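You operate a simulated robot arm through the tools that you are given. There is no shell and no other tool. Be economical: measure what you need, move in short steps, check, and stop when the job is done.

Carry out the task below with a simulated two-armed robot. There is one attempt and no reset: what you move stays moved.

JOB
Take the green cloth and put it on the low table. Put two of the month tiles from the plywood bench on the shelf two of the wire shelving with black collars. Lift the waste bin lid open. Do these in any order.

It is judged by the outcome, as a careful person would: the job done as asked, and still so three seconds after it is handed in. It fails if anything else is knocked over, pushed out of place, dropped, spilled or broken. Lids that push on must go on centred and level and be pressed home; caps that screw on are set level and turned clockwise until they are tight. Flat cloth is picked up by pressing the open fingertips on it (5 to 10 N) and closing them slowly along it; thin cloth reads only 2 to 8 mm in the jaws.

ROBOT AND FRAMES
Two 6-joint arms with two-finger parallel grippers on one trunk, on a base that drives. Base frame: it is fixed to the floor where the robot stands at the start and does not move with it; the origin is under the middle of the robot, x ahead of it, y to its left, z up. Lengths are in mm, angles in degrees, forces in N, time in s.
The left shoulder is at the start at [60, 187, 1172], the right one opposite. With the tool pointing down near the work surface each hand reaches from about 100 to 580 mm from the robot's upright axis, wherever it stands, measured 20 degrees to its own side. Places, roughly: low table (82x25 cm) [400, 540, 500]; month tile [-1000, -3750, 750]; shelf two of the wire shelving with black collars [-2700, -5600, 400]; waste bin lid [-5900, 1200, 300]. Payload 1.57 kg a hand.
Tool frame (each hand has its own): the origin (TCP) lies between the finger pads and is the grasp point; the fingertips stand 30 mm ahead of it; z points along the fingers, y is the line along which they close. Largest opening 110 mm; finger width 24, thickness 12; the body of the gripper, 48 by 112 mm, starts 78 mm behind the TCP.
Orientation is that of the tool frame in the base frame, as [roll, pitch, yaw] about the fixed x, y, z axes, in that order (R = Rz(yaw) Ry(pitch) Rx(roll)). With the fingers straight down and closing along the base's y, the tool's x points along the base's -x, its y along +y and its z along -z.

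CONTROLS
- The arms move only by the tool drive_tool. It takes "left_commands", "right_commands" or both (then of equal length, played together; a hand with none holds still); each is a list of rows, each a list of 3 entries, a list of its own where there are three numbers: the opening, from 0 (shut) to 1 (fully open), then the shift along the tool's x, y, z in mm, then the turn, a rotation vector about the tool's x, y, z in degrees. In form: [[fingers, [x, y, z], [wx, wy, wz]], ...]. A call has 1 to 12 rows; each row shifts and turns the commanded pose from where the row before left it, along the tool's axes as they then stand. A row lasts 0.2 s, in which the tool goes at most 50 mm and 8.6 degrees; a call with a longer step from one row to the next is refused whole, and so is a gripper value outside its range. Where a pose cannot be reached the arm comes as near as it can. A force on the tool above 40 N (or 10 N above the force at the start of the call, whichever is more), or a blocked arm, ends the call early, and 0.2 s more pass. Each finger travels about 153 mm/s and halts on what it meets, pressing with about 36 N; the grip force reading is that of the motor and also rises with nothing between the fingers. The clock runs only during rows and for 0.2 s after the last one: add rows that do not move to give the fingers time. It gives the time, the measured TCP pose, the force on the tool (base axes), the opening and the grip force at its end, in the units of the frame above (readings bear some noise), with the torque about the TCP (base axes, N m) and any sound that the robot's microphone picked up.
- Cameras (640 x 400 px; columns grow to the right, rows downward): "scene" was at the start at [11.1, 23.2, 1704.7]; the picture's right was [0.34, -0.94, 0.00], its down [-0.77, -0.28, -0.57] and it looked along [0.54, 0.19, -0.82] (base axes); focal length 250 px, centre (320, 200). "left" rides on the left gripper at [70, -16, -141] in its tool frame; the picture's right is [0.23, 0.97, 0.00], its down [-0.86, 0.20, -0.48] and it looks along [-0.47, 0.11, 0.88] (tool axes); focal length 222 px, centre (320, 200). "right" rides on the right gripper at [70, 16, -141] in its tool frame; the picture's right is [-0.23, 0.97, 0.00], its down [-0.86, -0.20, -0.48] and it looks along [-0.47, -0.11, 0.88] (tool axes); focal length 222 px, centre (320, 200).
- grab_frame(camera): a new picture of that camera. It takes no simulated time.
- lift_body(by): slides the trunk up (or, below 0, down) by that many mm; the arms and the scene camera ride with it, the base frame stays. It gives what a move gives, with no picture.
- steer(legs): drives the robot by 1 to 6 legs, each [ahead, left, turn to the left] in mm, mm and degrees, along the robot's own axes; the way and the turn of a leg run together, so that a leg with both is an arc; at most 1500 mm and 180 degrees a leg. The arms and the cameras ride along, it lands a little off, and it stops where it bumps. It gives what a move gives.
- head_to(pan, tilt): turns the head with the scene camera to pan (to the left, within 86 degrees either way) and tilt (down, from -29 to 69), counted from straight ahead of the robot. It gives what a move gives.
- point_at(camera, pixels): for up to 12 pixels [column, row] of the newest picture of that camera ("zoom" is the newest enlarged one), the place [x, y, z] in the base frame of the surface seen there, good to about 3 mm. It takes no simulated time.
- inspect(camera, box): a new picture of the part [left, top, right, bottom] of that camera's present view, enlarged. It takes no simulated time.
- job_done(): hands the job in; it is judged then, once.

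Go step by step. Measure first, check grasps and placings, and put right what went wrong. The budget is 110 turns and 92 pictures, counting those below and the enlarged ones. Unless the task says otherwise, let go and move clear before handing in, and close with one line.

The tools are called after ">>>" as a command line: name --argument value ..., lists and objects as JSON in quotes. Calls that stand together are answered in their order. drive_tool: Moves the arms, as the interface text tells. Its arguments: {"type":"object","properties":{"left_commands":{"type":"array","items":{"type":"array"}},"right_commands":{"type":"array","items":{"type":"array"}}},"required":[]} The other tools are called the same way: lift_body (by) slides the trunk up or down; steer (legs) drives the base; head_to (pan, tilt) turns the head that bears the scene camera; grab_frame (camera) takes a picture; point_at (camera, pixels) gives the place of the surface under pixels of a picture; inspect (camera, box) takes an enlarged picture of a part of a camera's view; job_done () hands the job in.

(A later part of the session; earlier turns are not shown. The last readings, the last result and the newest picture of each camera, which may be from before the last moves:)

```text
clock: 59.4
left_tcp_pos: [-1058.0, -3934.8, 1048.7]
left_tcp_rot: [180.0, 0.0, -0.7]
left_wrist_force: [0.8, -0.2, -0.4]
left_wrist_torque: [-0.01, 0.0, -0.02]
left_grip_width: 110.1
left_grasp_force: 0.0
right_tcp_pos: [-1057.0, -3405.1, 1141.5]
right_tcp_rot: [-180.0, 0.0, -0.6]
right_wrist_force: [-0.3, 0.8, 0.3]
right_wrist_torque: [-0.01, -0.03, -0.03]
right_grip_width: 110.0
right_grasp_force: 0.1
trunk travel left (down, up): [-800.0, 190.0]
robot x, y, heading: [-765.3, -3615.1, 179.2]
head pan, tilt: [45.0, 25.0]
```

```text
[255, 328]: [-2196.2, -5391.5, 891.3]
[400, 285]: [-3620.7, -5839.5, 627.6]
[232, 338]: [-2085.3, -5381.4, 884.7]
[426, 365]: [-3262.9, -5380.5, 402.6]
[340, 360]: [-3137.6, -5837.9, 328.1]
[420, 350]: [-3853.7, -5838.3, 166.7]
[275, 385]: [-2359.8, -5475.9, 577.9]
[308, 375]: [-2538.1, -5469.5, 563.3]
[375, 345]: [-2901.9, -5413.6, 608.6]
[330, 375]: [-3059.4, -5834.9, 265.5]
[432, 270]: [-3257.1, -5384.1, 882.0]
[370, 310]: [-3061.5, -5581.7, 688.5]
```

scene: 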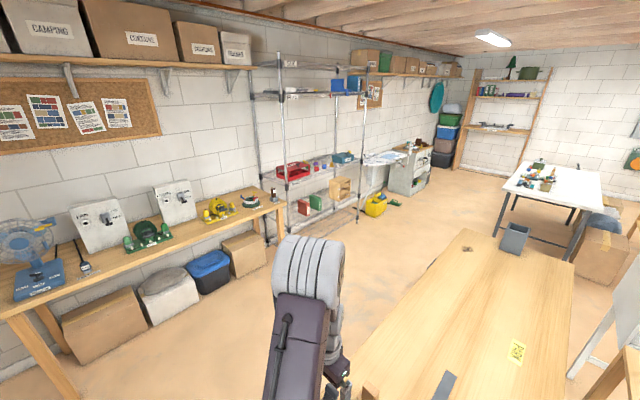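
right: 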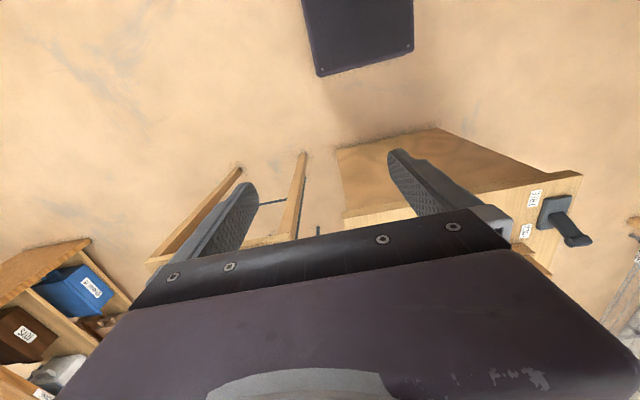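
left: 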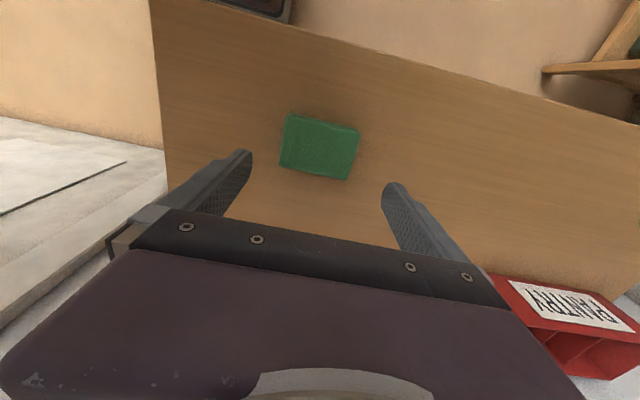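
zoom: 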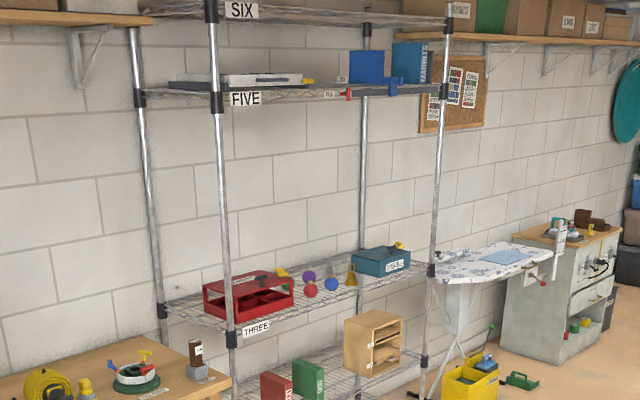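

Shelf TWO is at z≈403 under THREE at 890, front edge y≈−5385, free around x −2700. I'll grip with both tools tilted 25° forward so they can enter the shelf the same way; first shift hands over the tiles and tilt.

>>> drive_tool --left_commands '[[1, [-16, -44, 0], [0, 0, 0]], [1, [-16, -44, 0], [0, 0, 0]], [1, [-16, -43, 0], [0, 0, 0]], [1, [0, 0, 0], [0, 0, -7]], [1, [0, 0, 0], [0, 0, -7]], [0.8, [0, 0, 0], [0, -8.3, 0]], [0.8, [0, 0, 0], [0, -8.3, 0]], [0.8, [0, 0, 0], [0, -8.4, 0]]]' --right_commands '[[1, [-10, 47, 0], [0, 0, 0]], [1, [-10, 47, 0], [0, 0, 0]], [1, [-10, 47, 0], [0, 0, 0]], [1, [-40, 0, 0], [0, 0, 0]], [1, [-40, 0, 0], [0, 0, 0]], [0.75, [0, 0, 0], [0, -8.3, 0]], [0.75, [0, 0, 0], [0, -8.3, 0]], [0.75, [0, 0, 0], [0, -8.4, 0]]]'

>>> lift_body --by -150

>>> head_to --pan 0 --tilt 60

>>> grab_frame --camera "scene"

>>> grab_frame --camera "left"

>>> grab_frame --camera "right"

```text
clock: 61.2
left_tcp_pos: [-1110.1, -3818.2, 1048.0]
left_tcp_rot: [176.0, 14.5, 13.2]
left_wrist_force: [-0.2, 0.0, 0.0]
left_wrist_torque: [-0.01, -0.03, 0.02]
left_grip_width: 88.0
left_grasp_force: 0.0
left hand out of reach, approached as far as the arm can: row 7, 8
right_tcp_pos: [-1171.1, -3546.1, 1139.5]
right_tcp_rot: [179.9, 25.1, -0.6]
right_wrist_force: [-1.0, 0.0, 0.2]
right_wrist_torque: [0.0, 0.03, 0.05]
right_grip_width: 82.6
right_grasp_force: 0.0
trunk travel left (down, up): [-800.0, 190.0]
robot x, y, heading: [-768.7, -3611.3, 179.2]
head pan, tilt: [45.0, 25.0]
```

```text
clock: 62.9
left_tcp_pos: [-1109.7, -3819.0, 898.1]
left_tcp_rot: [175.9, 14.6, 13.2]
left_wrist_force: [0.2, -0.1, 0.2]
left_wrist_torque: [0.01, 0.0, 0.02]
left_grip_width: 88.1
left_grasp_force: 0.1
right_tcp_pos: [-1168.9, -3545.8, 991.2]
right_tcp_rot: [-180.0, 25.0, -0.7]
right_wrist_force: [-0.7, -0.5, 0.8]
right_wrist_torque: [0.01, 0.03, -0.01]
right_grip_width: 82.4
right_grasp_force: 0.1
trunk travel left (down, up): [-650.0, 340.0]
robot x, y, heading: [-769.8, -3612.3, 179.1]
head pan, tilt: [45.0, 25.0]
```

```text
clock: 64.1
left_tcp_pos: [-1109.8, -3817.5, 898.8]
left_tcp_rot: [176.0, 14.6, 13.2]
left_wrist_force: [0.0, -0.4, -0.2]
left_wrist_torque: [0.04, 0.0, -0.02]
left_grip_width: 88.0
left_grasp_force: 0.1
right_tcp_pos: [-1169.2, -3545.9, 990.0]
right_tcp_rot: [-180.0, 24.9, -0.5]
right_wrist_force: [-0.2, 0.6, 0.4]
right_wrist_torque: [0.01, -0.01, 0.0]
right_grip_width: 82.3
right_grasp_force: 0.1
trunk travel left (down, up): [-650.0, 340.0]
robot x, y, heading: [-770.7, -3612.2, 179.4]
head pan, tilt: [0.0, 60.0]
```

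```text
63 pictures are left
```

scene: 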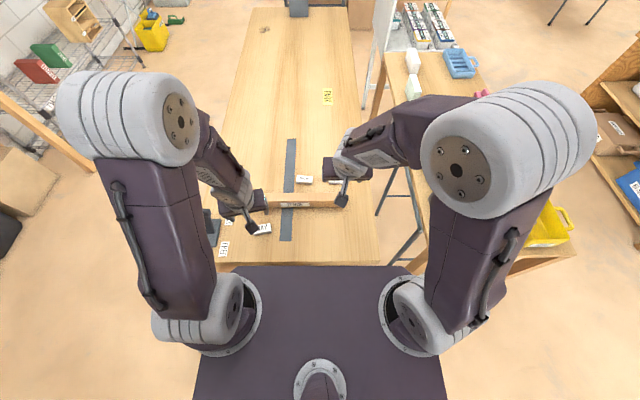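

```text
62 pictures are left
```

left: 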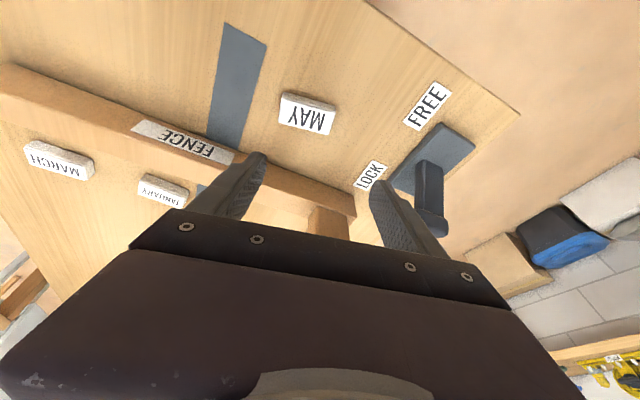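

```text
61 pictures are left
```

right: 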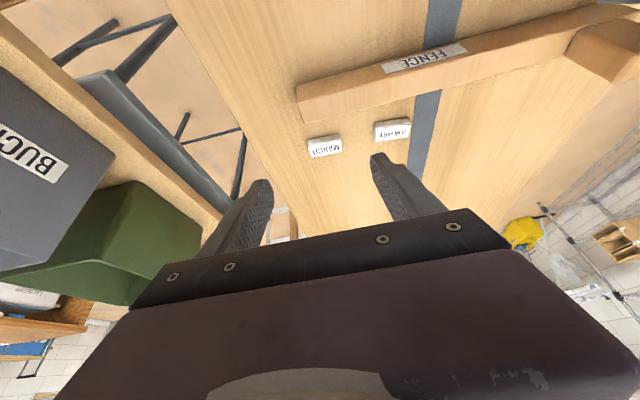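

The left arm can't tilt that much so close in, so I'll take MARCH with the right hand now and MAY after backing up. Approaching MARCH along the tilted tool axis.

>>> drive_tool --right_commands '[[0.75, [-22, 0, 0], [0, 0, 0]], [0.75, [-22, 0, 0], [0, 0, 0]], [0.75, [0, 0, 45], [0, 0, 0]], [0.75, [0, 0, 45], [0, 0, 0]], [0.75, [0, 0, 45], [0, 0, 0]], [0.75, [0, 0, 35], [0, 0, 0]], [0.75, [0, 0, 0], [0, 0, 0]]]'

>>> grab_frame --camera "right"

```text
clock: 65.7
left_tcp_pos: [-1110.4, -3818.8, 899.7]
left_tcp_rot: [176.0, 14.6, 13.2]
left_wrist_force: [0.2, -0.6, 0.9]
left_wrist_torque: [0.02, 0.02, -0.02]
left_grip_width: 88.2
left_grasp_force: 0.0
right_tcp_pos: [-1283.3, -3543.2, 854.5]
right_tcp_rot: [179.9, 25.0, -0.8]
right_wrist_force: [0.2, -0.1, -0.2]
right_wrist_torque: [-0.01, 0.01, -0.01]
right_grip_width: 82.7
right_grasp_force: 0.0
trunk travel left (down, up): [-650.0, 340.0]
robot x, y, heading: [-768.6, -3611.8, 179.4]
head pan, tilt: [0.0, 60.0]
```

```text
60 pictures are left
```

right: 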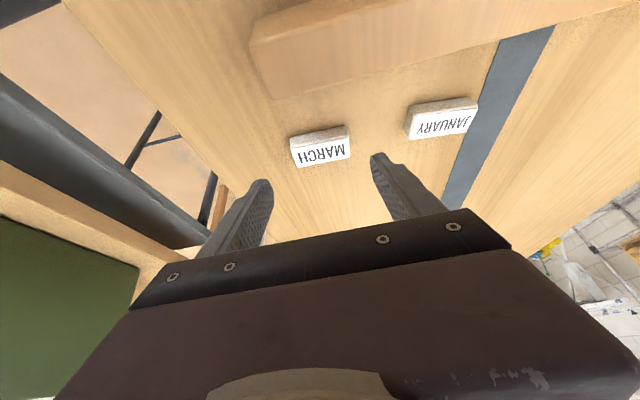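

The fingers straddle MARCH. I'll measure it from this close view to finish.

>>> point_at --camera "right" --pixels '[[321, 152], [296, 155], [347, 146], [298, 138], [340, 130], [410, 125], [300, 95]]'

```text
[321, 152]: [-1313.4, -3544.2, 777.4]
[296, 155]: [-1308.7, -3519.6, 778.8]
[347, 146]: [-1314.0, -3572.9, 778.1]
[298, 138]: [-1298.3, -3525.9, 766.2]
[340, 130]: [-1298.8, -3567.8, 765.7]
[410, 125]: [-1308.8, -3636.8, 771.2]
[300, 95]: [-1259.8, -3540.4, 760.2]
```

Final approach to MARCH, then close slowly.

>>> drive_tool --right_commands '[[0.75, [10, 3, 20], [0, 0, 0]], [0.75, [0, 0, 26], [0, 0, 0]], [0.75, [0, 0, 20], [0, 0, 0]], [0.75, [0, 0, 0], [0, 0, 0]], [0.65, [0, 0, 0], [0, 0, 0]], [0.55, [0, 0, 0], [0, 0, 0]], [0.47, [0, 0, 0], [0, 0, 0]], [0.4, [0, 0, 0], [0, 0, 0]], [0.4, [0, 0, 0], [0, 0, 0]]]'

>>> grab_frame --camera "right"

```text
clock: 67.7
left_tcp_pos: [-1108.3, -3819.2, 899.5]
left_tcp_rot: [176.0, 14.7, 13.2]
left_wrist_force: [-0.4, 0.6, 0.1]
left_wrist_torque: [-0.02, 0.02, -0.02]
left_grip_width: 88.0
left_grasp_force: 0.0
right_tcp_pos: [-1299.3, -3547.3, 793.1]
right_tcp_rot: [-180.0, 25.0, -0.6]
right_wrist_force: [1.0, 1.7, 10.2]
right_wrist_torque: [0.04, 0.04, -0.01]
right_grip_width: 58.5
right_grasp_force: 35.8
trunk travel left (down, up): [-650.0, 340.0]
robot x, y, heading: [-768.1, -3613.6, 179.4]
head pan, tilt: [0.0, 60.0]
```

```text
59 pictures are left
```

right: 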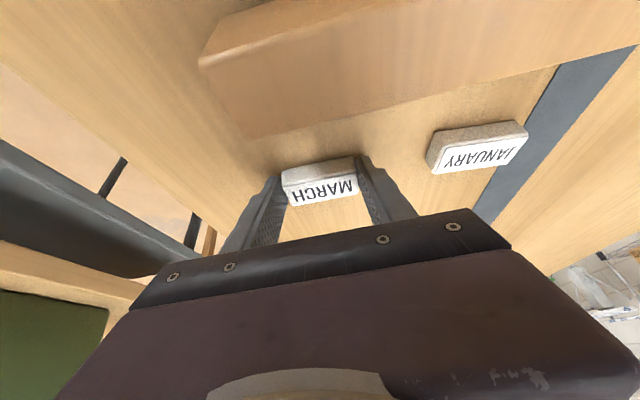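

MARCH is gripped at 58.5 mm. Lift straight up, then back the base up for MAY.

>>> drive_tool --right_commands '[[0.4, [-9, 0, -18], [0, 0, 0]], [0.4, [-17, 0, -36], [0, 0, 0]], [0.4, [-17, 0, -36], [0, 0, 0]], [0.4, [-17, 0, -36], [0, 0, 0]], [0.4, [0, 0, -40], [0, 0, 0]], [0.4, [0, 0, -40], [0, 0, 0]], [0.4, [0, 0, -40], [0, 0, 0]], [0.4, [0, 0, 0], [0, 0, 0]]]'

>>> steer --legs '[[-130, 0, 0]]'

>>> drive_tool --left_commands '[[0.8, [0, 0, 0], [0, 0, 0]], [0.8, [0, 0, 0], [0, 0, 0]], [0.8, [0, 0, 0], [0, 0, 0]]]'

>>> grab_frame --camera "right"

>>> grab_frame --camera "left"

```text
clock: 69.5
left_tcp_pos: [-1109.6, -3819.0, 898.6]
left_tcp_rot: [175.9, 14.5, 13.2]
left_wrist_force: [-0.7, 1.0, -0.7]
left_wrist_torque: [0.02, -0.02, 0.01]
left_grip_width: 88.3
left_grasp_force: 0.1
right_tcp_pos: [-1250.2, -3546.0, 1040.6]
right_tcp_rot: [180.0, 24.8, -0.5]
right_wrist_force: [-0.2, -0.6, 0.6]
right_wrist_torque: [0.0, -0.01, -0.01]
right_grip_width: 58.7
right_grasp_force: 36.3
trunk travel left (down, up): [-650.0, 340.0]
robot x, y, heading: [-770.4, -3611.5, 179.3]
head pan, tilt: [0.0, 60.0]
```

```text
clock: 70.7
left_tcp_pos: [-981.0, -3820.3, 898.2]
left_tcp_rot: [175.9, 14.6, 13.3]
left_wrist_force: [1.2, -0.3, 0.2]
left_wrist_torque: [-0.01, -0.03, 0.03]
left_grip_width: 88.1
left_grasp_force: 0.0
right_tcp_pos: [-1121.8, -3549.5, 1039.2]
right_tcp_rot: [179.9, 25.0, -0.6]
right_wrist_force: [-0.7, -0.3, -0.3]
right_wrist_torque: [0.03, -0.02, 0.02]
right_grip_width: 58.7
right_grasp_force: 36.3
trunk travel left (down, up): [-650.0, 340.0]
robot x, y, heading: [-638.6, -3616.5, 179.5]
head pan, tilt: [0.0, 60.0]
```

```text
clock: 71.5
left_tcp_pos: [-980.6, -3820.7, 897.5]
left_tcp_rot: [175.9, 14.6, 13.3]
left_wrist_force: [0.3, -0.6, 0.2]
left_wrist_torque: [-0.01, -0.03, -0.04]
left_grip_width: 88.0
left_grasp_force: 0.0
right_tcp_pos: [-1121.9, -3548.3, 1039.9]
right_tcp_rot: [-179.9, 25.1, -0.6]
right_wrist_force: [0.3, 0.3, -0.1]
right_wrist_torque: [0.0, -0.02, -0.03]
right_grip_width: 58.4
right_grasp_force: 36.3
trunk travel left (down, up): [-650.0, 340.0]
robot x, y, heading: [-642.0, -3616.7, 179.3]
head pan, tilt: [0.0, 60.0]
```

```text
58 pictures are left
```

right: 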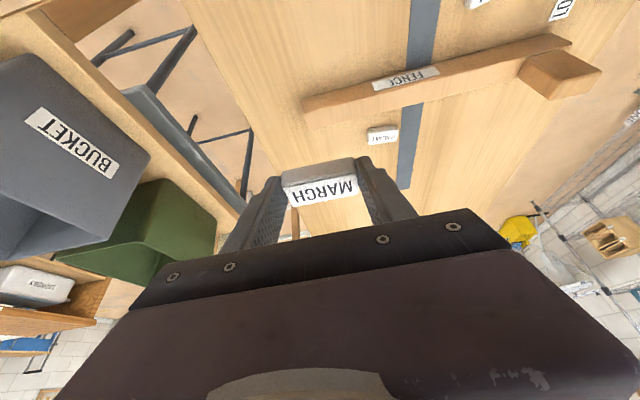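

```text
57 pictures are left
```

left: 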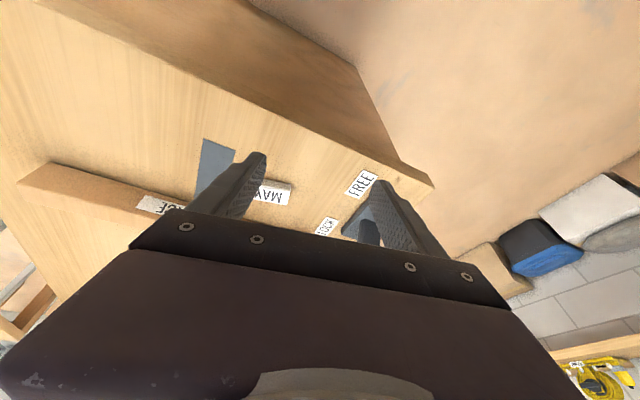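

MARCH stays held. Now I'll move the left hand forward over MAY and add tilt, checking the reading.

>>> drive_tool --left_commands '[[0.8, [-27, -12, 7], [0, 0, 0]], [0.8, [-27, -12, 7], [0, 0, 0]], [0.8, [-27, -12, 7], [0, 0, 0]], [0.8, [0, 0, 0], [0, -4, 0]], [0.8, [0, 0, 0], [0, -4, 0]], [0.8, [0, 0, 0], [0, 0, 0]]]'

```text
clock: 72.9
left_tcp_pos: [-1070.4, -3812.0, 897.9]
left_tcp_rot: [174.6, 18.5, 13.1]
left_wrist_force: [-0.3, 0.7, -0.2]
left_wrist_torque: [0.01, -0.02, 0.0]
left_grip_width: 88.4
left_grasp_force: 0.0
left hand out of reach, approached as far as the arm can: row 5
right_tcp_pos: [-1122.6, -3548.1, 1040.0]
right_tcp_rot: [-179.9, 25.1, -0.6]
right_wrist_force: [0.3, -0.5, 0.0]
right_wrist_torque: [-0.02, 0.01, 0.01]
right_grip_width: 58.6
right_grasp_force: 35.9
trunk travel left (down, up): [-650.0, 340.0]
robot x, y, heading: [-639.5, -3615.1, 179.3]
head pan, tilt: [0.0, 60.0]
```

The left wrist is at a limit. I'll reduce the tilt to about 8° and level the closing axis.

>>> drive_tool --left_commands '[[0.8, [0, 0, 0], [0, 5, 0]], [0.8, [0, 0, 0], [0, 5, 0]], [0.8, [0, 0, 0], [5, 0, 0]], [0.8, [0, 0, 0], [0, 0, 0]]]'

```text
clock: 73.9
left_tcp_pos: [-1071.2, -3811.6, 897.1]
left_tcp_rot: [179.9, 8.6, 14.1]
left_wrist_force: [-0.8, -0.1, 0.3]
left_wrist_torque: [0.0, -0.02, 0.0]
left_grip_width: 87.9
left_grasp_force: 0.1
right_tcp_pos: [-1122.4, -3546.9, 1039.8]
right_tcp_rot: [-180.0, 25.0, -0.6]
right_wrist_force: [-0.8, -0.3, 0.0]
right_wrist_torque: [-0.03, -0.05, 0.01]
right_grip_width: 58.3
right_grasp_force: 35.9
trunk travel left (down, up): [-650.0, 340.0]
robot x, y, heading: [-638.1, -3617.1, 179.5]
head pan, tilt: [0.0, 60.0]
```

The closing axis is level now at 8.6° tilt. Approach MAY to 55 mm above and look.

>>> drive_tool --left_commands '[[0.8, [-13, -16, 15], [0, 0, 0]], [0.8, [0, 0, 40], [0, 0, 0]], [0.8, [0, 0, 0], [0, 0, 0]]]'

>>> grab_frame --camera "left"

```text
clock: 74.7
left_tcp_pos: [-1095.2, -3801.7, 842.9]
left_tcp_rot: [179.8, 8.5, 13.9]
left_wrist_force: [0.2, 0.2, 0.0]
left_wrist_torque: [0.0, 0.02, -0.01]
left_grip_width: 87.9
left_grasp_force: 0.0
right_tcp_pos: [-1121.7, -3548.6, 1039.9]
right_tcp_rot: [-179.9, 25.0, -0.6]
right_wrist_force: [-0.2, 0.5, -0.4]
right_wrist_torque: [-0.01, 0.0, 0.0]
right_grip_width: 58.5
right_grasp_force: 35.7
trunk travel left (down, up): [-650.0, 340.0]
robot x, y, heading: [-636.3, -3620.4, 179.4]
head pan, tilt: [0.0, 60.0]
```

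```text
56 pictures are left
```

left: 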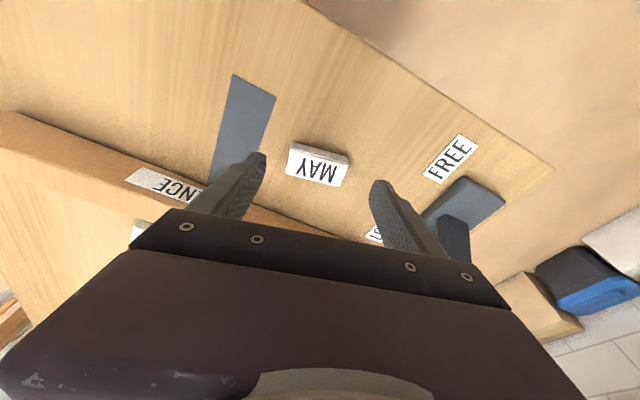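

>>> point_at --camera "left" --pixels '[[317, 168], [288, 162], [343, 178], [295, 148], [346, 160], [465, 190]]'

```text
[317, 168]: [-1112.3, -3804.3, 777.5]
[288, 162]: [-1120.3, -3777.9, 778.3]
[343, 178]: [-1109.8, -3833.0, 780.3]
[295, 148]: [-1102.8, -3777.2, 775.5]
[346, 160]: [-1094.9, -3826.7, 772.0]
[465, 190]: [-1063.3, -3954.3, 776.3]
```

MAY is centred between the fingers at (−1108,−3804). Down 53 mm and close slowly.

>>> drive_tool --left_commands '[[0.8, [0, 0, 30], [0, 0, 0]], [0.8, [0, 0, 21], [0, 0, 0]], [0.8, [0, 0, 0], [0, 0, 0]], [0.68, [0, 0, 0], [0, 0, 0]], [0.58, [0, 0, 0], [0, 0, 0]], [0.48, [0, 0, 0], [0, 0, 0]], [0.4, [0, 0, 0], [0, 0, 0]], [0.4, [0, 0, 0], [0, 0, 0]]]'

>>> grab_frame --camera "left"

```text
clock: 76.5
left_tcp_pos: [-1101.6, -3804.5, 792.6]
left_tcp_rot: [179.8, 8.7, 14.0]
left_wrist_force: [0.3, 0.1, -0.3]
left_wrist_torque: [0.03, 0.01, 0.0]
left_grip_width: 58.6
left_grasp_force: 35.6
right_tcp_pos: [-1122.3, -3548.3, 1041.4]
right_tcp_rot: [180.0, 25.0, -0.5]
right_wrist_force: [0.3, -1.0, 0.5]
right_wrist_torque: [-0.01, -0.05, -0.02]
right_grip_width: 58.4
right_grasp_force: 36.3
trunk travel left (down, up): [-650.0, 340.0]
robot x, y, heading: [-642.3, -3615.4, 179.5]
head pan, tilt: [0.0, 60.0]
```

```text
55 pictures are left
```

left: 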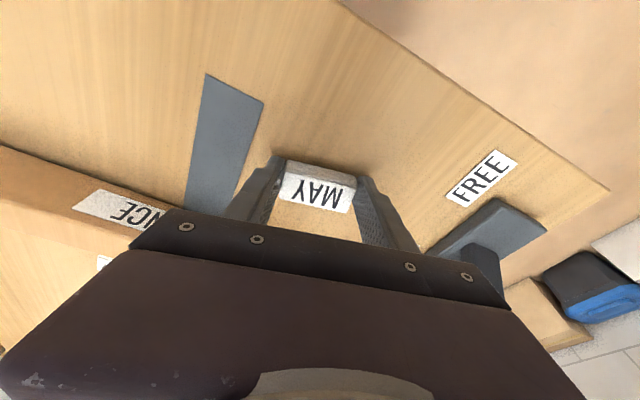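

Both tiles held. Lift MAY, back away 250 mm and look left along the aisle to the shelving.

>>> drive_tool --left_commands '[[0.4, [-3, 0, -20], [0, 0, 0]], [0.4, [-6.7, 0, -44], [0, 0, 0]], [0.4, [-6.7, 0, -44], [0, 0, 0]], [0.4, [-6.7, 0, -44], [0, 0, 0]], [0.4, [-6.7, 0, -44], [0, 0, 0]], [0.4, [0, 0, 0], [0, 0, 0]]]'

>>> steer --legs '[[-250, 0, 0]]'

>>> head_to --pan 60 --tilt 40

>>> grab_frame --camera "scene"

```text
clock: 77.9
left_tcp_pos: [-1105.6, -3806.0, 994.2]
left_tcp_rot: [179.8, 8.5, 13.9]
left_wrist_force: [0.0, 0.5, 0.1]
left_wrist_torque: [0.05, 0.01, -0.02]
left_grip_width: 58.6
left_grasp_force: 36.0
right_tcp_pos: [-1122.2, -3549.3, 1039.7]
right_tcp_rot: [180.0, 25.0, -0.6]
right_wrist_force: [0.0, 0.9, -0.7]
right_wrist_torque: [-0.01, 0.02, 0.0]
right_grip_width: 58.4
right_grasp_force: 36.0
trunk travel left (down, up): [-650.0, 340.0]
robot x, y, heading: [-636.9, -3612.6, 179.5]
head pan, tilt: [0.0, 60.0]
```

```text
clock: 79.8
left_tcp_pos: [-857.2, -3807.8, 994.5]
left_tcp_rot: [179.8, 8.5, 14.0]
left_wrist_force: [0.7, -0.1, -0.4]
left_wrist_torque: [-0.01, -0.03, -0.02]
left_grip_width: 58.6
left_grasp_force: 36.4
right_tcp_pos: [-874.0, -3550.9, 1039.2]
right_tcp_rot: [-180.0, 25.0, -0.6]
right_wrist_force: [-0.2, 0.4, -1.5]
right_wrist_torque: [0.02, -0.01, 0.0]
right_grip_width: 58.4
right_grasp_force: 35.9
trunk travel left (down, up): [-650.0, 340.0]
robot x, y, heading: [-387.9, -3618.9, 179.5]
head pan, tilt: [0.0, 60.0]
```

```text
clock: 81.1
left_tcp_pos: [-856.4, -3807.0, 994.7]
left_tcp_rot: [179.8, 8.7, 13.9]
left_wrist_force: [-0.7, 0.4, -1.2]
left_wrist_torque: [0.02, -0.02, -0.01]
left_grip_width: 58.2
left_grasp_force: 36.2
right_tcp_pos: [-874.1, -3550.3, 1039.7]
right_tcp_rot: [180.0, 25.0, -0.7]
right_wrist_force: [-0.5, 0.4, -1.0]
right_wrist_torque: [0.0, 0.01, 0.02]
right_grip_width: 58.2
right_grasp_force: 35.3
trunk travel left (down, up): [-650.0, 340.0]
robot x, y, heading: [-388.0, -3616.8, 179.1]
head pan, tilt: [60.0, 40.0]
```

```text
54 pictures are left
```

scene: 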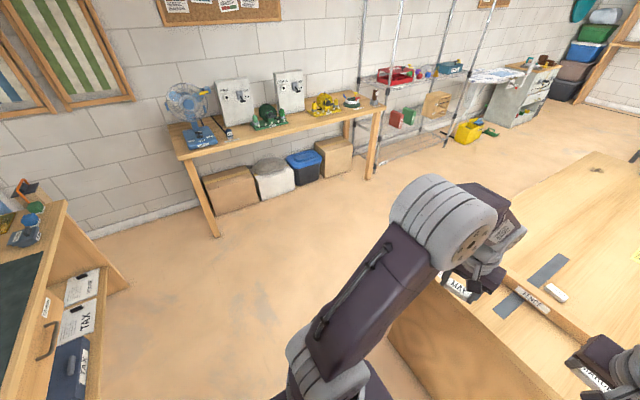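

>>> point_at --camera "scene" --pixels '[[217, 235], [185, 155], [380, 105], [368, 178], [120, 290], [220, 210], [462, 140], [487, 132], [360, 260], [250, 330], [440, 145]]'

>>> inspect --camera "scene" --box '[340, 20, 520, 180]'

```text
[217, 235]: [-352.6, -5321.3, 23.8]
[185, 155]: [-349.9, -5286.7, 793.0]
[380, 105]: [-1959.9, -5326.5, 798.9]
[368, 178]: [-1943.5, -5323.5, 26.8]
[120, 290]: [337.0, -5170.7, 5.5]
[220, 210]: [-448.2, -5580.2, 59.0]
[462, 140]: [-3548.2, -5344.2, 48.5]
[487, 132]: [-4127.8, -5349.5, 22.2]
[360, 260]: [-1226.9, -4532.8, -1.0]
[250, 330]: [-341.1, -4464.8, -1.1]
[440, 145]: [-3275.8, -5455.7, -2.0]
```

```text
2.50 times, centred on (430, 100) of scene
```

zoom: 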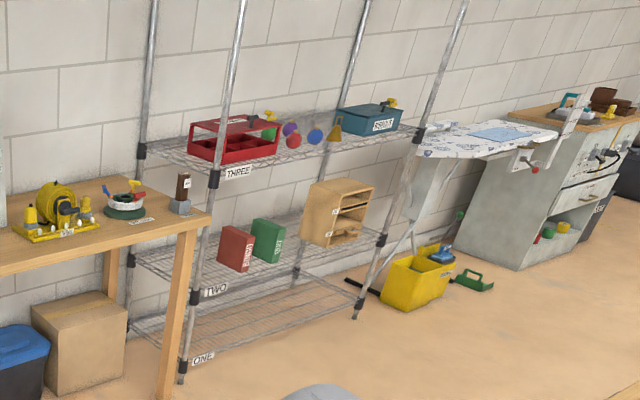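

Shelf TWO's label is confirmed, and the aisle centre y≈−4650 is free. I'll strafe left, drive along the aisle, and turn to face the shelf.

>>> steer --legs '[[0, 1030, 0], [1150, 0, 0], [1150, 0, 0], [0, 0, 90]]'

>>> head_to --pan 0 --tilt 45

>>> grab_frame --camera "scene"

```text
clock: 101.2
left_tcp_pos: [-2490.0, -5057.2, 994.8]
left_tcp_rot: [179.6, 8.6, 105.9]
left_wrist_force: [0.0, 0.2, -0.3]
left_wrist_torque: [-0.03, 0.02, -0.01]
left_grip_width: 58.4
left_grasp_force: 35.4
right_tcp_pos: [-2746.3, -5081.5, 1039.5]
right_tcp_rot: [-180.0, 25.0, 91.1]
right_wrist_force: [-0.6, -1.0, -0.3]
right_wrist_torque: [0.03, 0.01, -0.02]
right_grip_width: 58.4
right_grasp_force: 36.2
trunk travel left (down, up): [-650.0, 340.0]
robot x, y, heading: [-2695.1, -4596.0, -88.9]
head pan, tilt: [60.0, 40.0]
```

```text
clock: 102.5
left_tcp_pos: [-2489.3, -5057.2, 994.0]
left_tcp_rot: [179.8, 8.7, 105.9]
left_wrist_force: [-0.1, 0.5, -0.3]
left_wrist_torque: [0.02, -0.02, 0.02]
left_grip_width: 58.2
left_grasp_force: 36.1
right_tcp_pos: [-2743.6, -5081.0, 1039.4]
right_tcp_rot: [180.0, 25.0, 91.2]
right_wrist_force: [0.2, 0.9, 0.1]
right_wrist_torque: [0.0, 0.01, 0.0]
right_grip_width: 58.2
right_grasp_force: 35.3
trunk travel left (down, up): [-650.0, 340.0]
robot x, y, heading: [-2693.3, -4598.4, -88.7]
head pan, tilt: [0.0, 45.0]
```

```text
52 pictures are left
```

scene: 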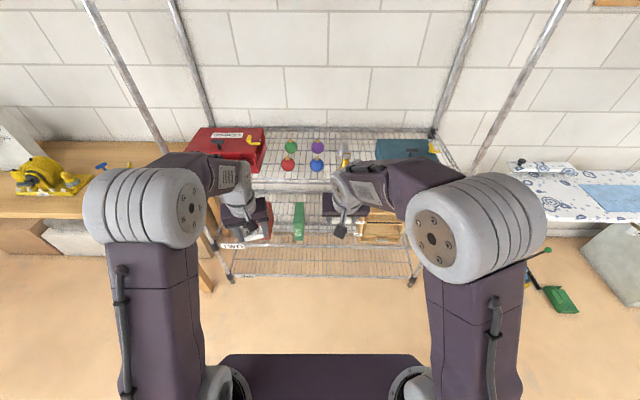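

Facing the shelf. I'll lower the trunk 400 so I can see onto shelf two and bring the hands to its level.

>>> lift_body --by -400

>>> head_to --pan 0 --tilt 38

>>> grab_frame --camera "scene"

>>> inspect --camera "scene" --box '[200, 120, 440, 270]'

```text
clock: 106.3
left_tcp_pos: [-2489.7, -5057.0, 593.9]
left_tcp_rot: [179.9, 8.6, 105.8]
left_wrist_force: [-0.5, -0.4, 0.3]
left_wrist_torque: [0.01, -0.02, 0.01]
left_grip_width: 58.4
left_grasp_force: 35.4
right_tcp_pos: [-2745.6, -5080.6, 639.3]
right_tcp_rot: [180.0, 25.0, 91.1]
right_wrist_force: [0.7, -1.1, -0.6]
right_wrist_torque: [-0.01, 0.01, 0.05]
right_grip_width: 58.1
right_grasp_force: 35.9
trunk travel left (down, up): [-250.0, 740.0]
robot x, y, heading: [-2694.6, -4597.1, -88.7]
head pan, tilt: [0.0, 45.0]
```

```text
clock: 107.0
left_tcp_pos: [-2489.5, -5055.1, 595.2]
left_tcp_rot: [179.7, 8.6, 105.8]
left_wrist_force: [0.5, 0.2, 0.2]
left_wrist_torque: [-0.02, 0.04, 0.01]
left_grip_width: 58.2
left_grasp_force: 36.5
right_tcp_pos: [-2745.5, -5081.3, 639.2]
right_tcp_rot: [180.0, 25.1, 91.2]
right_wrist_force: [-0.9, -0.1, -1.2]
right_wrist_torque: [-0.01, -0.01, -0.02]
right_grip_width: 58.2
right_grasp_force: 36.3
trunk travel left (down, up): [-250.0, 740.0]
robot x, y, heading: [-2696.2, -4595.2, -88.8]
head pan, tilt: [0.0, 38.0]
```

```text
51 pictures are left
```

scene: 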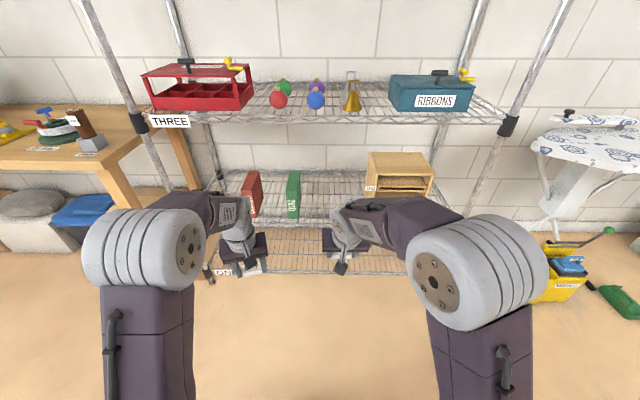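

```text
2.67 times, centred on (320, 195) of scene
```

zoom: 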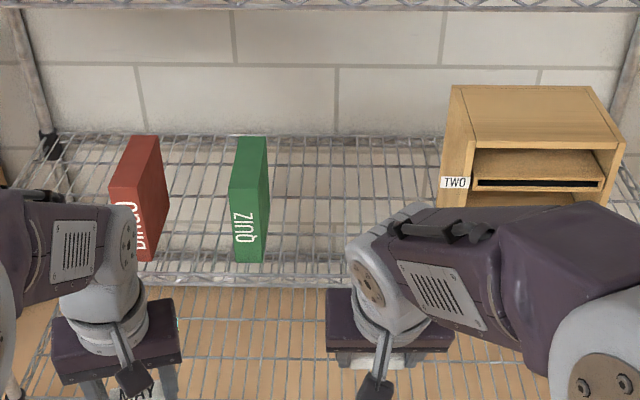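

The free area lies between the green book (268) and the cabinet (440) in the zoom. Measuring it.

>>> point_at --camera "zoom" --pixels '[[266, 262], [268, 225], [235, 262], [443, 200], [300, 268], [300, 280], [340, 265], [160, 245], [190, 262], [320, 215], [330, 135], [450, 90]]'

>>> point_at --camera "scene" --pixels '[[320, 120], [450, 122], [300, 225], [270, 222], [135, 225], [430, 290]]'

```text
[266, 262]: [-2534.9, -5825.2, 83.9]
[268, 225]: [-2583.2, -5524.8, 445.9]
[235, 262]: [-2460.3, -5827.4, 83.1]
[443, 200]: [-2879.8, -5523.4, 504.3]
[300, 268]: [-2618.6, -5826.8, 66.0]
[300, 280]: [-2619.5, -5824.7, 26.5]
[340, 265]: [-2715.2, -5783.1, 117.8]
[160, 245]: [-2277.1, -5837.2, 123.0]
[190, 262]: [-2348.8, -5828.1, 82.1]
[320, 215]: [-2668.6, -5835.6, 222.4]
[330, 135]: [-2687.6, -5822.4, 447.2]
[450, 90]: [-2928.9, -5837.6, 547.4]
```

```text
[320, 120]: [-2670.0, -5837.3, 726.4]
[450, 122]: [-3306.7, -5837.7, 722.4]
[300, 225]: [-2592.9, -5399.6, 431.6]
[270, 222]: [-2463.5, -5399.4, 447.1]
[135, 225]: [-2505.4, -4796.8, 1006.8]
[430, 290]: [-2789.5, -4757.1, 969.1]
```

I need the shelf surface height; zooming tighter on the free wires.

>>> inspect --camera "scene" --box '[285, 165, 365, 235]'

```text
5.71 times, centred on (325, 200) of scene
```

zoom: 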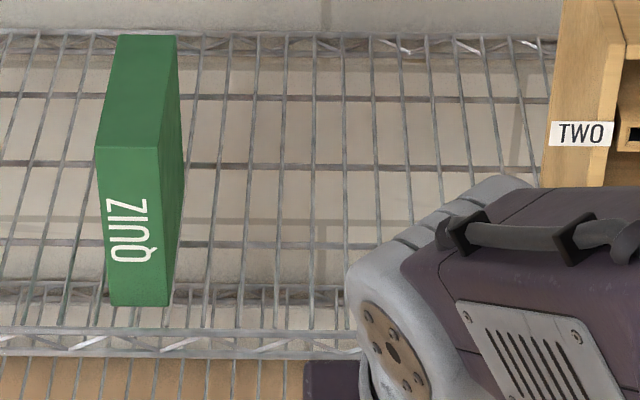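

>>> point_at --camera "zoom" --pixels '[[310, 166], [280, 244], [247, 166], [213, 243], [200, 331], [200, 352], [140, 300], [112, 300], [311, 244], [345, 166], [170, 296], [283, 200]]'

```text
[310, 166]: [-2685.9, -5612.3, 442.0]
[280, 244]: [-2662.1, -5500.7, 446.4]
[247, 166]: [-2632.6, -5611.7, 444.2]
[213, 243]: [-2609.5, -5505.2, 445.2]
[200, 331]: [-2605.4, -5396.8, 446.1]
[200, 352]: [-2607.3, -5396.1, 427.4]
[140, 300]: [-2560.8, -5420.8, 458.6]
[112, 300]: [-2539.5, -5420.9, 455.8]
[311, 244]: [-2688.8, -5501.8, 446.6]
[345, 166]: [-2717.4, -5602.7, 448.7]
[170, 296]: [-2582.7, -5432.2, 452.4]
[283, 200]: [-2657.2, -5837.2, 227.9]
```

Wire tops are at z≈447, so release TCP z≈483. I'll check how high the wrists/forearms are before entering under shelf three.

>>> point_at --camera "scene" --pixels '[[228, 212], [205, 195], [180, 205], [150, 215], [350, 200], [375, 208], [410, 203], [450, 215], [320, 108], [300, 122]]'

```text
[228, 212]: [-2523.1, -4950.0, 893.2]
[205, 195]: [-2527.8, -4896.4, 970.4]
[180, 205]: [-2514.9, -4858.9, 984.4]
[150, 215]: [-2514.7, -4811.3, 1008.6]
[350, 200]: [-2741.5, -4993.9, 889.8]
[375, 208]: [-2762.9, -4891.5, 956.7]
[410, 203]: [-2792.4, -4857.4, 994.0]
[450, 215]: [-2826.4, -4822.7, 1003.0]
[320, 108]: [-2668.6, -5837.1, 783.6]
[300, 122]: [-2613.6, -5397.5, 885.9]
```

Margins are good with the trunk 110 lower. I'll extend the right hand 70 (and 45 to the right), retract the left 70, so only the right hand enters first.

>>> lift_body --by -110

>>> drive_tool --left_commands '[[0.4, [20, 6.5, -17], [0, 0, 0]], [0.4, [20, 6.5, -17], [0, 0, 0]], [0.4, [20, 6, -16], [0, 0, 0]], [0.4, [0, 0, 0], [0, 0, 0]]]' --right_commands '[[0.4, [-21, -15, 10], [0, 0, 0]], [0.4, [-21, -15, 10], [0, 0, 0]], [0.4, [-21, -15, 10], [0, 0, 0]], [0.4, [0, 0, 0], [0, 0, 0]]]'

```text
clock: 108.5
left_tcp_pos: [-2489.8, -5055.7, 483.9]
left_tcp_rot: [179.9, 8.6, 105.8]
left_wrist_force: [1.0, -0.2, -1.1]
left_wrist_torque: [-0.03, 0.0, -0.02]
left_grip_width: 58.3
left_grasp_force: 36.3
right_tcp_pos: [-2745.9, -5081.8, 530.5]
right_tcp_rot: [-179.9, 25.0, 91.1]
right_wrist_force: [-0.6, 0.6, -0.2]
right_wrist_torque: [0.01, -0.02, -0.01]
right_grip_width: 58.4
right_grasp_force: 35.8
trunk travel left (down, up): [-140.0, 850.0]
robot x, y, heading: [-2695.8, -4597.9, -88.8]
head pan, tilt: [0.0, 38.0]
```

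```text
clock: 109.5
left_tcp_pos: [-2489.1, -4987.3, 525.8]
left_tcp_rot: [179.8, 8.7, 105.8]
left_wrist_force: [0.9, 0.2, 0.4]
left_wrist_torque: [0.03, 0.01, 0.01]
left_grip_width: 58.4
left_grasp_force: 36.4
right_tcp_pos: [-2790.7, -5151.3, 528.4]
right_tcp_rot: [180.0, 25.0, 91.1]
right_wrist_force: [0.2, -0.4, -0.2]
right_wrist_torque: [0.01, -0.01, -0.02]
right_grip_width: 58.4
right_grasp_force: 36.2
trunk travel left (down, up): [-140.0, 850.0]
robot x, y, heading: [-2693.1, -4596.0, -88.8]
head pan, tilt: [0.0, 38.0]
```

Both reached. Drive forward 290 mm and look.

>>> steer --legs '[[290, 0, 0]]'

>>> grab_frame --camera "scene"

>>> grab_frame --camera "right"

```text
clock: 111.4
left_tcp_pos: [-2482.0, -5273.1, 524.2]
left_tcp_rot: [179.8, 8.5, 105.9]
left_wrist_force: [-0.2, -0.6, 0.3]
left_wrist_torque: [0.0, 0.01, -0.01]
left_grip_width: 58.3
left_grasp_force: 35.8
right_tcp_pos: [-2782.8, -5436.9, 528.7]
right_tcp_rot: [180.0, 25.1, 91.3]
right_wrist_force: [-0.5, 0.3, -0.4]
right_wrist_torque: [0.04, -0.02, 0.01]
right_grip_width: 58.5
right_grasp_force: 35.7
trunk travel left (down, up): [-140.0, 850.0]
robot x, y, heading: [-2690.1, -4883.3, -88.8]
head pan, tilt: [0.0, 38.0]
```

```text
48 pictures are left
```

scene: 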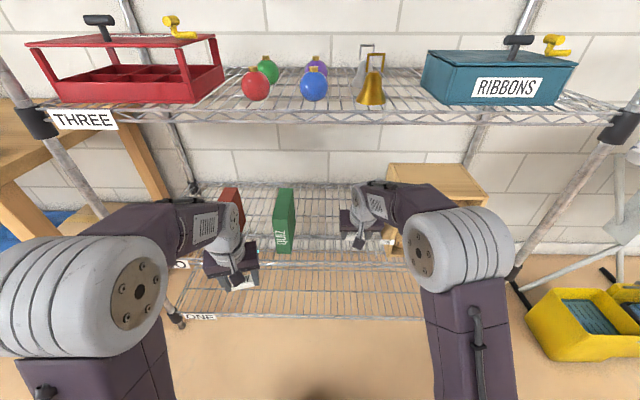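

```text
47 pictures are left
```

right: 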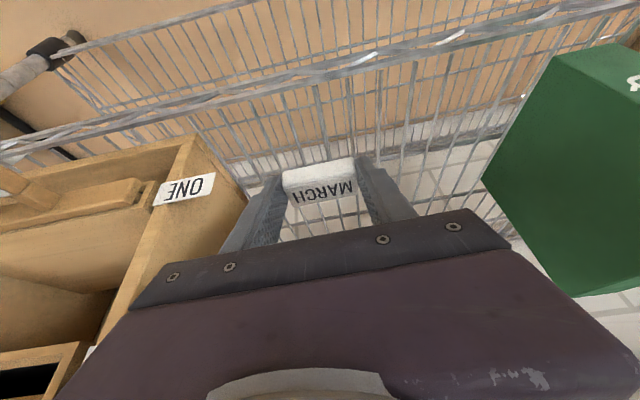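

The right hand is inside with MARCH over the wires, clear of the cabinet and shelf three. Lower straight down gently.

>>> drive_tool --right_commands '[[0.4, [10, 0, 22], [0, 0, 0]], [0.4, [5, 0, 11], [0, 0, 0]], [0.4, [1.7, 0, 3.6], [0, 0, 0]], [0.4, [0, 0, 0], [0, 0, 0]]]'

>>> grab_frame --camera "right"

```text
clock: 112.4
left_tcp_pos: [-2482.8, -5273.4, 525.0]
left_tcp_rot: [179.7, 8.6, 105.9]
left_wrist_force: [-0.8, -0.2, -0.1]
left_wrist_torque: [0.0, 0.03, 0.02]
left_grip_width: 58.3
left_grasp_force: 35.9
right_tcp_pos: [-2783.4, -5436.6, 488.4]
right_tcp_rot: [-180.0, 25.1, 91.3]
right_wrist_force: [0.2, 0.6, -0.9]
right_wrist_torque: [-0.03, -0.01, 0.0]
right_grip_width: 58.4
right_grasp_force: 35.5
trunk travel left (down, up): [-140.0, 850.0]
robot x, y, heading: [-2689.0, -4881.3, -88.7]
head pan, tilt: [0.0, 38.0]
```

```text
46 pictures are left
```

right: 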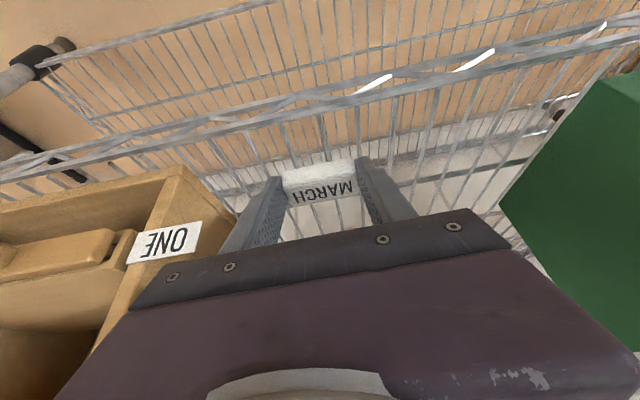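

No contact yet; continue in 2 mm steps.

>>> drive_tool --right_commands '[[0.4, [0.85, 0, 1.8], [0, 0, 0]], [0.4, [0.85, 0, 1.8], [0, 0, 0]], [0.4, [0.4, 0, 0.9], [0, 0, 0]], [0.4, [0, 0, 0], [0, 0, 0]]]'

```text
clock: 113.4
left_tcp_pos: [-2481.5, -5273.1, 525.1]
left_tcp_rot: [179.8, 8.6, 105.9]
left_wrist_force: [1.1, -0.5, 0.0]
left_wrist_torque: [-0.03, 0.0, 0.02]
left_grip_width: 58.6
left_grasp_force: 36.2
right_tcp_pos: [-2784.7, -5438.0, 483.1]
right_tcp_rot: [180.0, 25.1, 91.3]
right_wrist_force: [0.4, 0.0, 0.7]
right_wrist_torque: [0.0, 0.01, 0.0]
right_grip_width: 58.1
right_grasp_force: 35.6
trunk travel left (down, up): [-140.0, 850.0]
robot x, y, heading: [-2689.3, -4880.3, -88.8]
head pan, tilt: [0.0, 38.0]
```

>>> drive_tool --right_commands '[[0.4, [0.4, 0, 0.9], [0, 0, 0]], [0.4, [0.4, 0, 0.9], [0, 0, 0]], [0.4, [0.4, 0, 0.9], [0, 0, 0]], [0.4, [0, 0, 0], [0, 0, 0]]]'

>>> inspect --camera "right" --box '[240, 100, 440, 230]'

```text
clock: 114.4
left_tcp_pos: [-2481.6, -5273.2, 525.3]
left_tcp_rot: [179.7, 8.6, 105.9]
left_wrist_force: [-0.7, 0.4, -0.5]
left_wrist_torque: [0.0, -0.02, -0.03]
left_grip_width: 58.7
left_grasp_force: 36.0
right_tcp_pos: [-2782.1, -5436.9, 482.9]
right_tcp_rot: [-180.0, 25.0, 91.3]
right_wrist_force: [-1.9, 0.5, 7.8]
right_wrist_torque: [0.01, 0.14, 0.02]
right_grip_width: 58.3
right_grasp_force: 35.7
trunk travel left (down, up): [-140.0, 850.0]
robot x, y, heading: [-2687.1, -4881.9, -88.4]
head pan, tilt: [0.0, 38.0]
```

```text
3.08 times, centred on (340, 165) of right
```

zoom: 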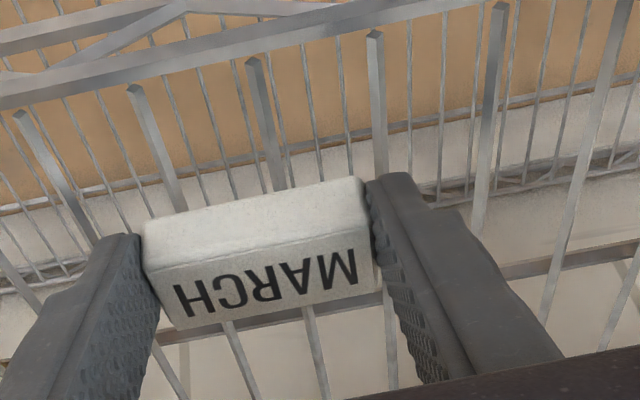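

Contact at 7.8 N with the tile resting across wires. Open slowly and rise.

>>> drive_tool --right_commands '[[0.56, [0, 0, 0], [0, 0, 0]], [0.6, [-0.5, 0, -1], [0, 0, 0]], [0.66, [0, 0, 0], [0, 0, 0]], [0.7, [0, 0, 0], [0, 0, 0]], [0.7, [-4, 0, -9], [0, 0, 0]], [0.7, [-10, 0, -22], [0, 0, 0]], [0.7, [-8, 0, -18], [0, 0, 0]], [0.7, [0, 0, 0], [0, 0, 0]]]'

>>> grab_frame --camera "right"

```text
clock: 116.2
left_tcp_pos: [-2481.7, -5272.7, 526.0]
left_tcp_rot: [179.9, 8.6, 106.0]
left_wrist_force: [0.2, 0.3, -0.5]
left_wrist_torque: [0.01, 0.01, 0.01]
left_grip_width: 58.4
left_grasp_force: 35.9
right_tcp_pos: [-2782.5, -5437.2, 538.2]
right_tcp_rot: [-179.9, 25.0, 91.3]
right_wrist_force: [0.6, -0.3, -0.8]
right_wrist_torque: [0.0, 0.01, 0.0]
right_grip_width: 76.9
right_grasp_force: 0.1
trunk travel left (down, up): [-140.0, 850.0]
robot x, y, heading: [-2691.2, -4883.5, -88.7]
head pan, tilt: [0.0, 38.0]
```

```text
44 pictures are left
```

right: 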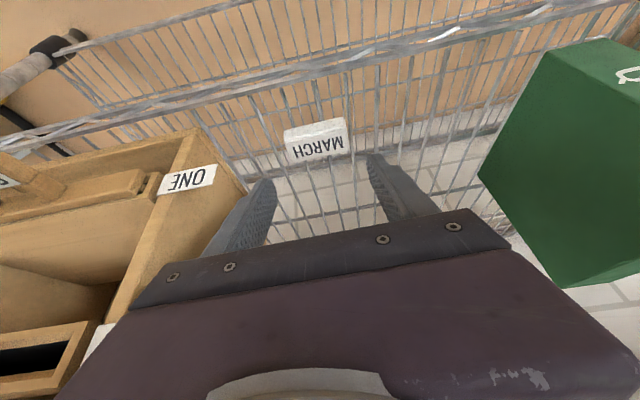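

MARCH rests on shelf two. Back out, then swap: left hand forward to x≈−2665, right hand back and aside.

>>> steer --legs '[[-290, 0, 0]]'

>>> drive_tool --left_commands '[[0.4, [-18, -36.4, 2.7], [0, 0, 0]], [0.4, [-18, -36.4, 2.7], [0, 0, 0]], [0.4, [-18, -36.4, 2.7], [0, 0, 0]], [0.4, [-18, -36.4, 2.7], [0, 0, 0]], [0.4, [-18, -36.4, 2.7], [0, 0, 0]], [0.4, [-18, -36.4, 2.7], [0, 0, 0]], [0.4, [0, 0, 0], [0, 0, 0]]]' --right_commands '[[0.7, [22.8, -12, -10.6], [0, 0, 0]], [0.7, [22.8, -12, -10.6], [0, 0, 0]], [0.7, [22.8, -12, -10.6], [0, 0, 0]], [0.7, [22.8, -12, -10.6], [0, 0, 0]], [0.7, [22.8, -12, -10.6], [0, 0, 0]], [0.7, [22.8, -12, -10.6], [0, 0, 0]], [0.7, [0, 0, 0], [0, 0, 0]]]'

>>> grab_frame --camera "scene"

```text
clock: 118.2
left_tcp_pos: [-2487.2, -4984.1, 525.0]
left_tcp_rot: [179.8, 8.5, 105.8]
left_wrist_force: [0.4, -0.6, 0.1]
left_wrist_torque: [0.0, 0.03, 0.03]
left_grip_width: 58.2
left_grasp_force: 36.2
right_tcp_pos: [-2789.1, -5147.6, 537.3]
right_tcp_rot: [180.0, 25.0, 91.2]
right_wrist_force: [0.7, 0.2, 1.1]
right_wrist_torque: [0.01, 0.01, -0.01]
right_grip_width: 76.9
right_grasp_force: 0.1
trunk travel left (down, up): [-140.0, 850.0]
robot x, y, heading: [-2692.8, -4591.9, -88.9]
head pan, tilt: [0.0, 38.0]
```

```text
clock: 119.8
left_tcp_pos: [-2669.1, -5147.4, 524.0]
left_tcp_rot: [179.7, 8.5, 105.8]
left_wrist_force: [0.3, -0.4, -0.2]
left_wrist_torque: [0.0, 0.0, -0.02]
left_grip_width: 58.4
left_grasp_force: 36.0
right_tcp_pos: [-2865.9, -4998.0, 537.6]
right_tcp_rot: [179.9, 25.0, 91.3]
right_wrist_force: [-0.5, -0.3, 0.7]
right_wrist_torque: [0.02, -0.03, -0.03]
right_grip_width: 77.0
right_grasp_force: 0.0
trunk travel left (down, up): [-140.0, 850.0]
robot x, y, heading: [-2693.3, -4591.6, -89.0]
head pan, tilt: [0.0, 38.0]
```

```text
43 pictures are left
```

scene: 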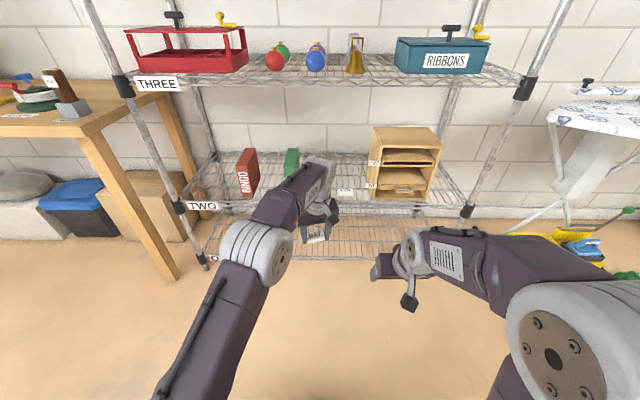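

Left hand is ready with clear room. Drive forward 298 mm.

>>> steer --legs '[[298, -10, 0]]'

>>> grab_frame --camera "left"

>>> grab_frame --camera "scene"

```text
clock: 121.9
left_tcp_pos: [-2677.1, -5450.8, 524.7]
left_tcp_rot: [179.9, 8.5, 105.5]
left_wrist_force: [0.1, 0.1, -0.6]
left_wrist_torque: [0.02, -0.01, -0.01]
left_grip_width: 58.6
left_grasp_force: 36.6
right_tcp_pos: [-2871.7, -5299.5, 537.1]
right_tcp_rot: [180.0, 25.0, 91.0]
right_wrist_force: [0.9, 0.2, 0.6]
right_wrist_torque: [-0.01, 0.0, 0.04]
right_grip_width: 77.0
right_grasp_force: 0.0
trunk travel left (down, up): [-140.0, 850.0]
robot x, y, heading: [-2702.6, -4895.5, -89.0]
head pan, tilt: [0.0, 38.0]
```

```text
42 pictures are left
```

left: 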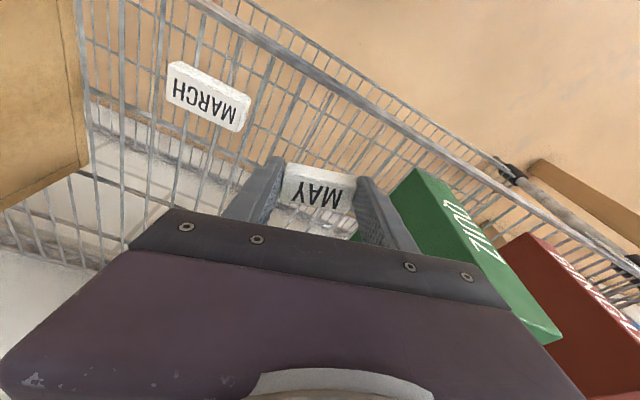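

```text
41 pictures are left
```

scene: 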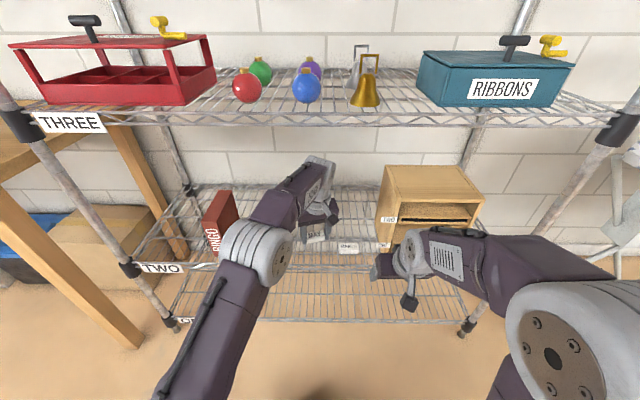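

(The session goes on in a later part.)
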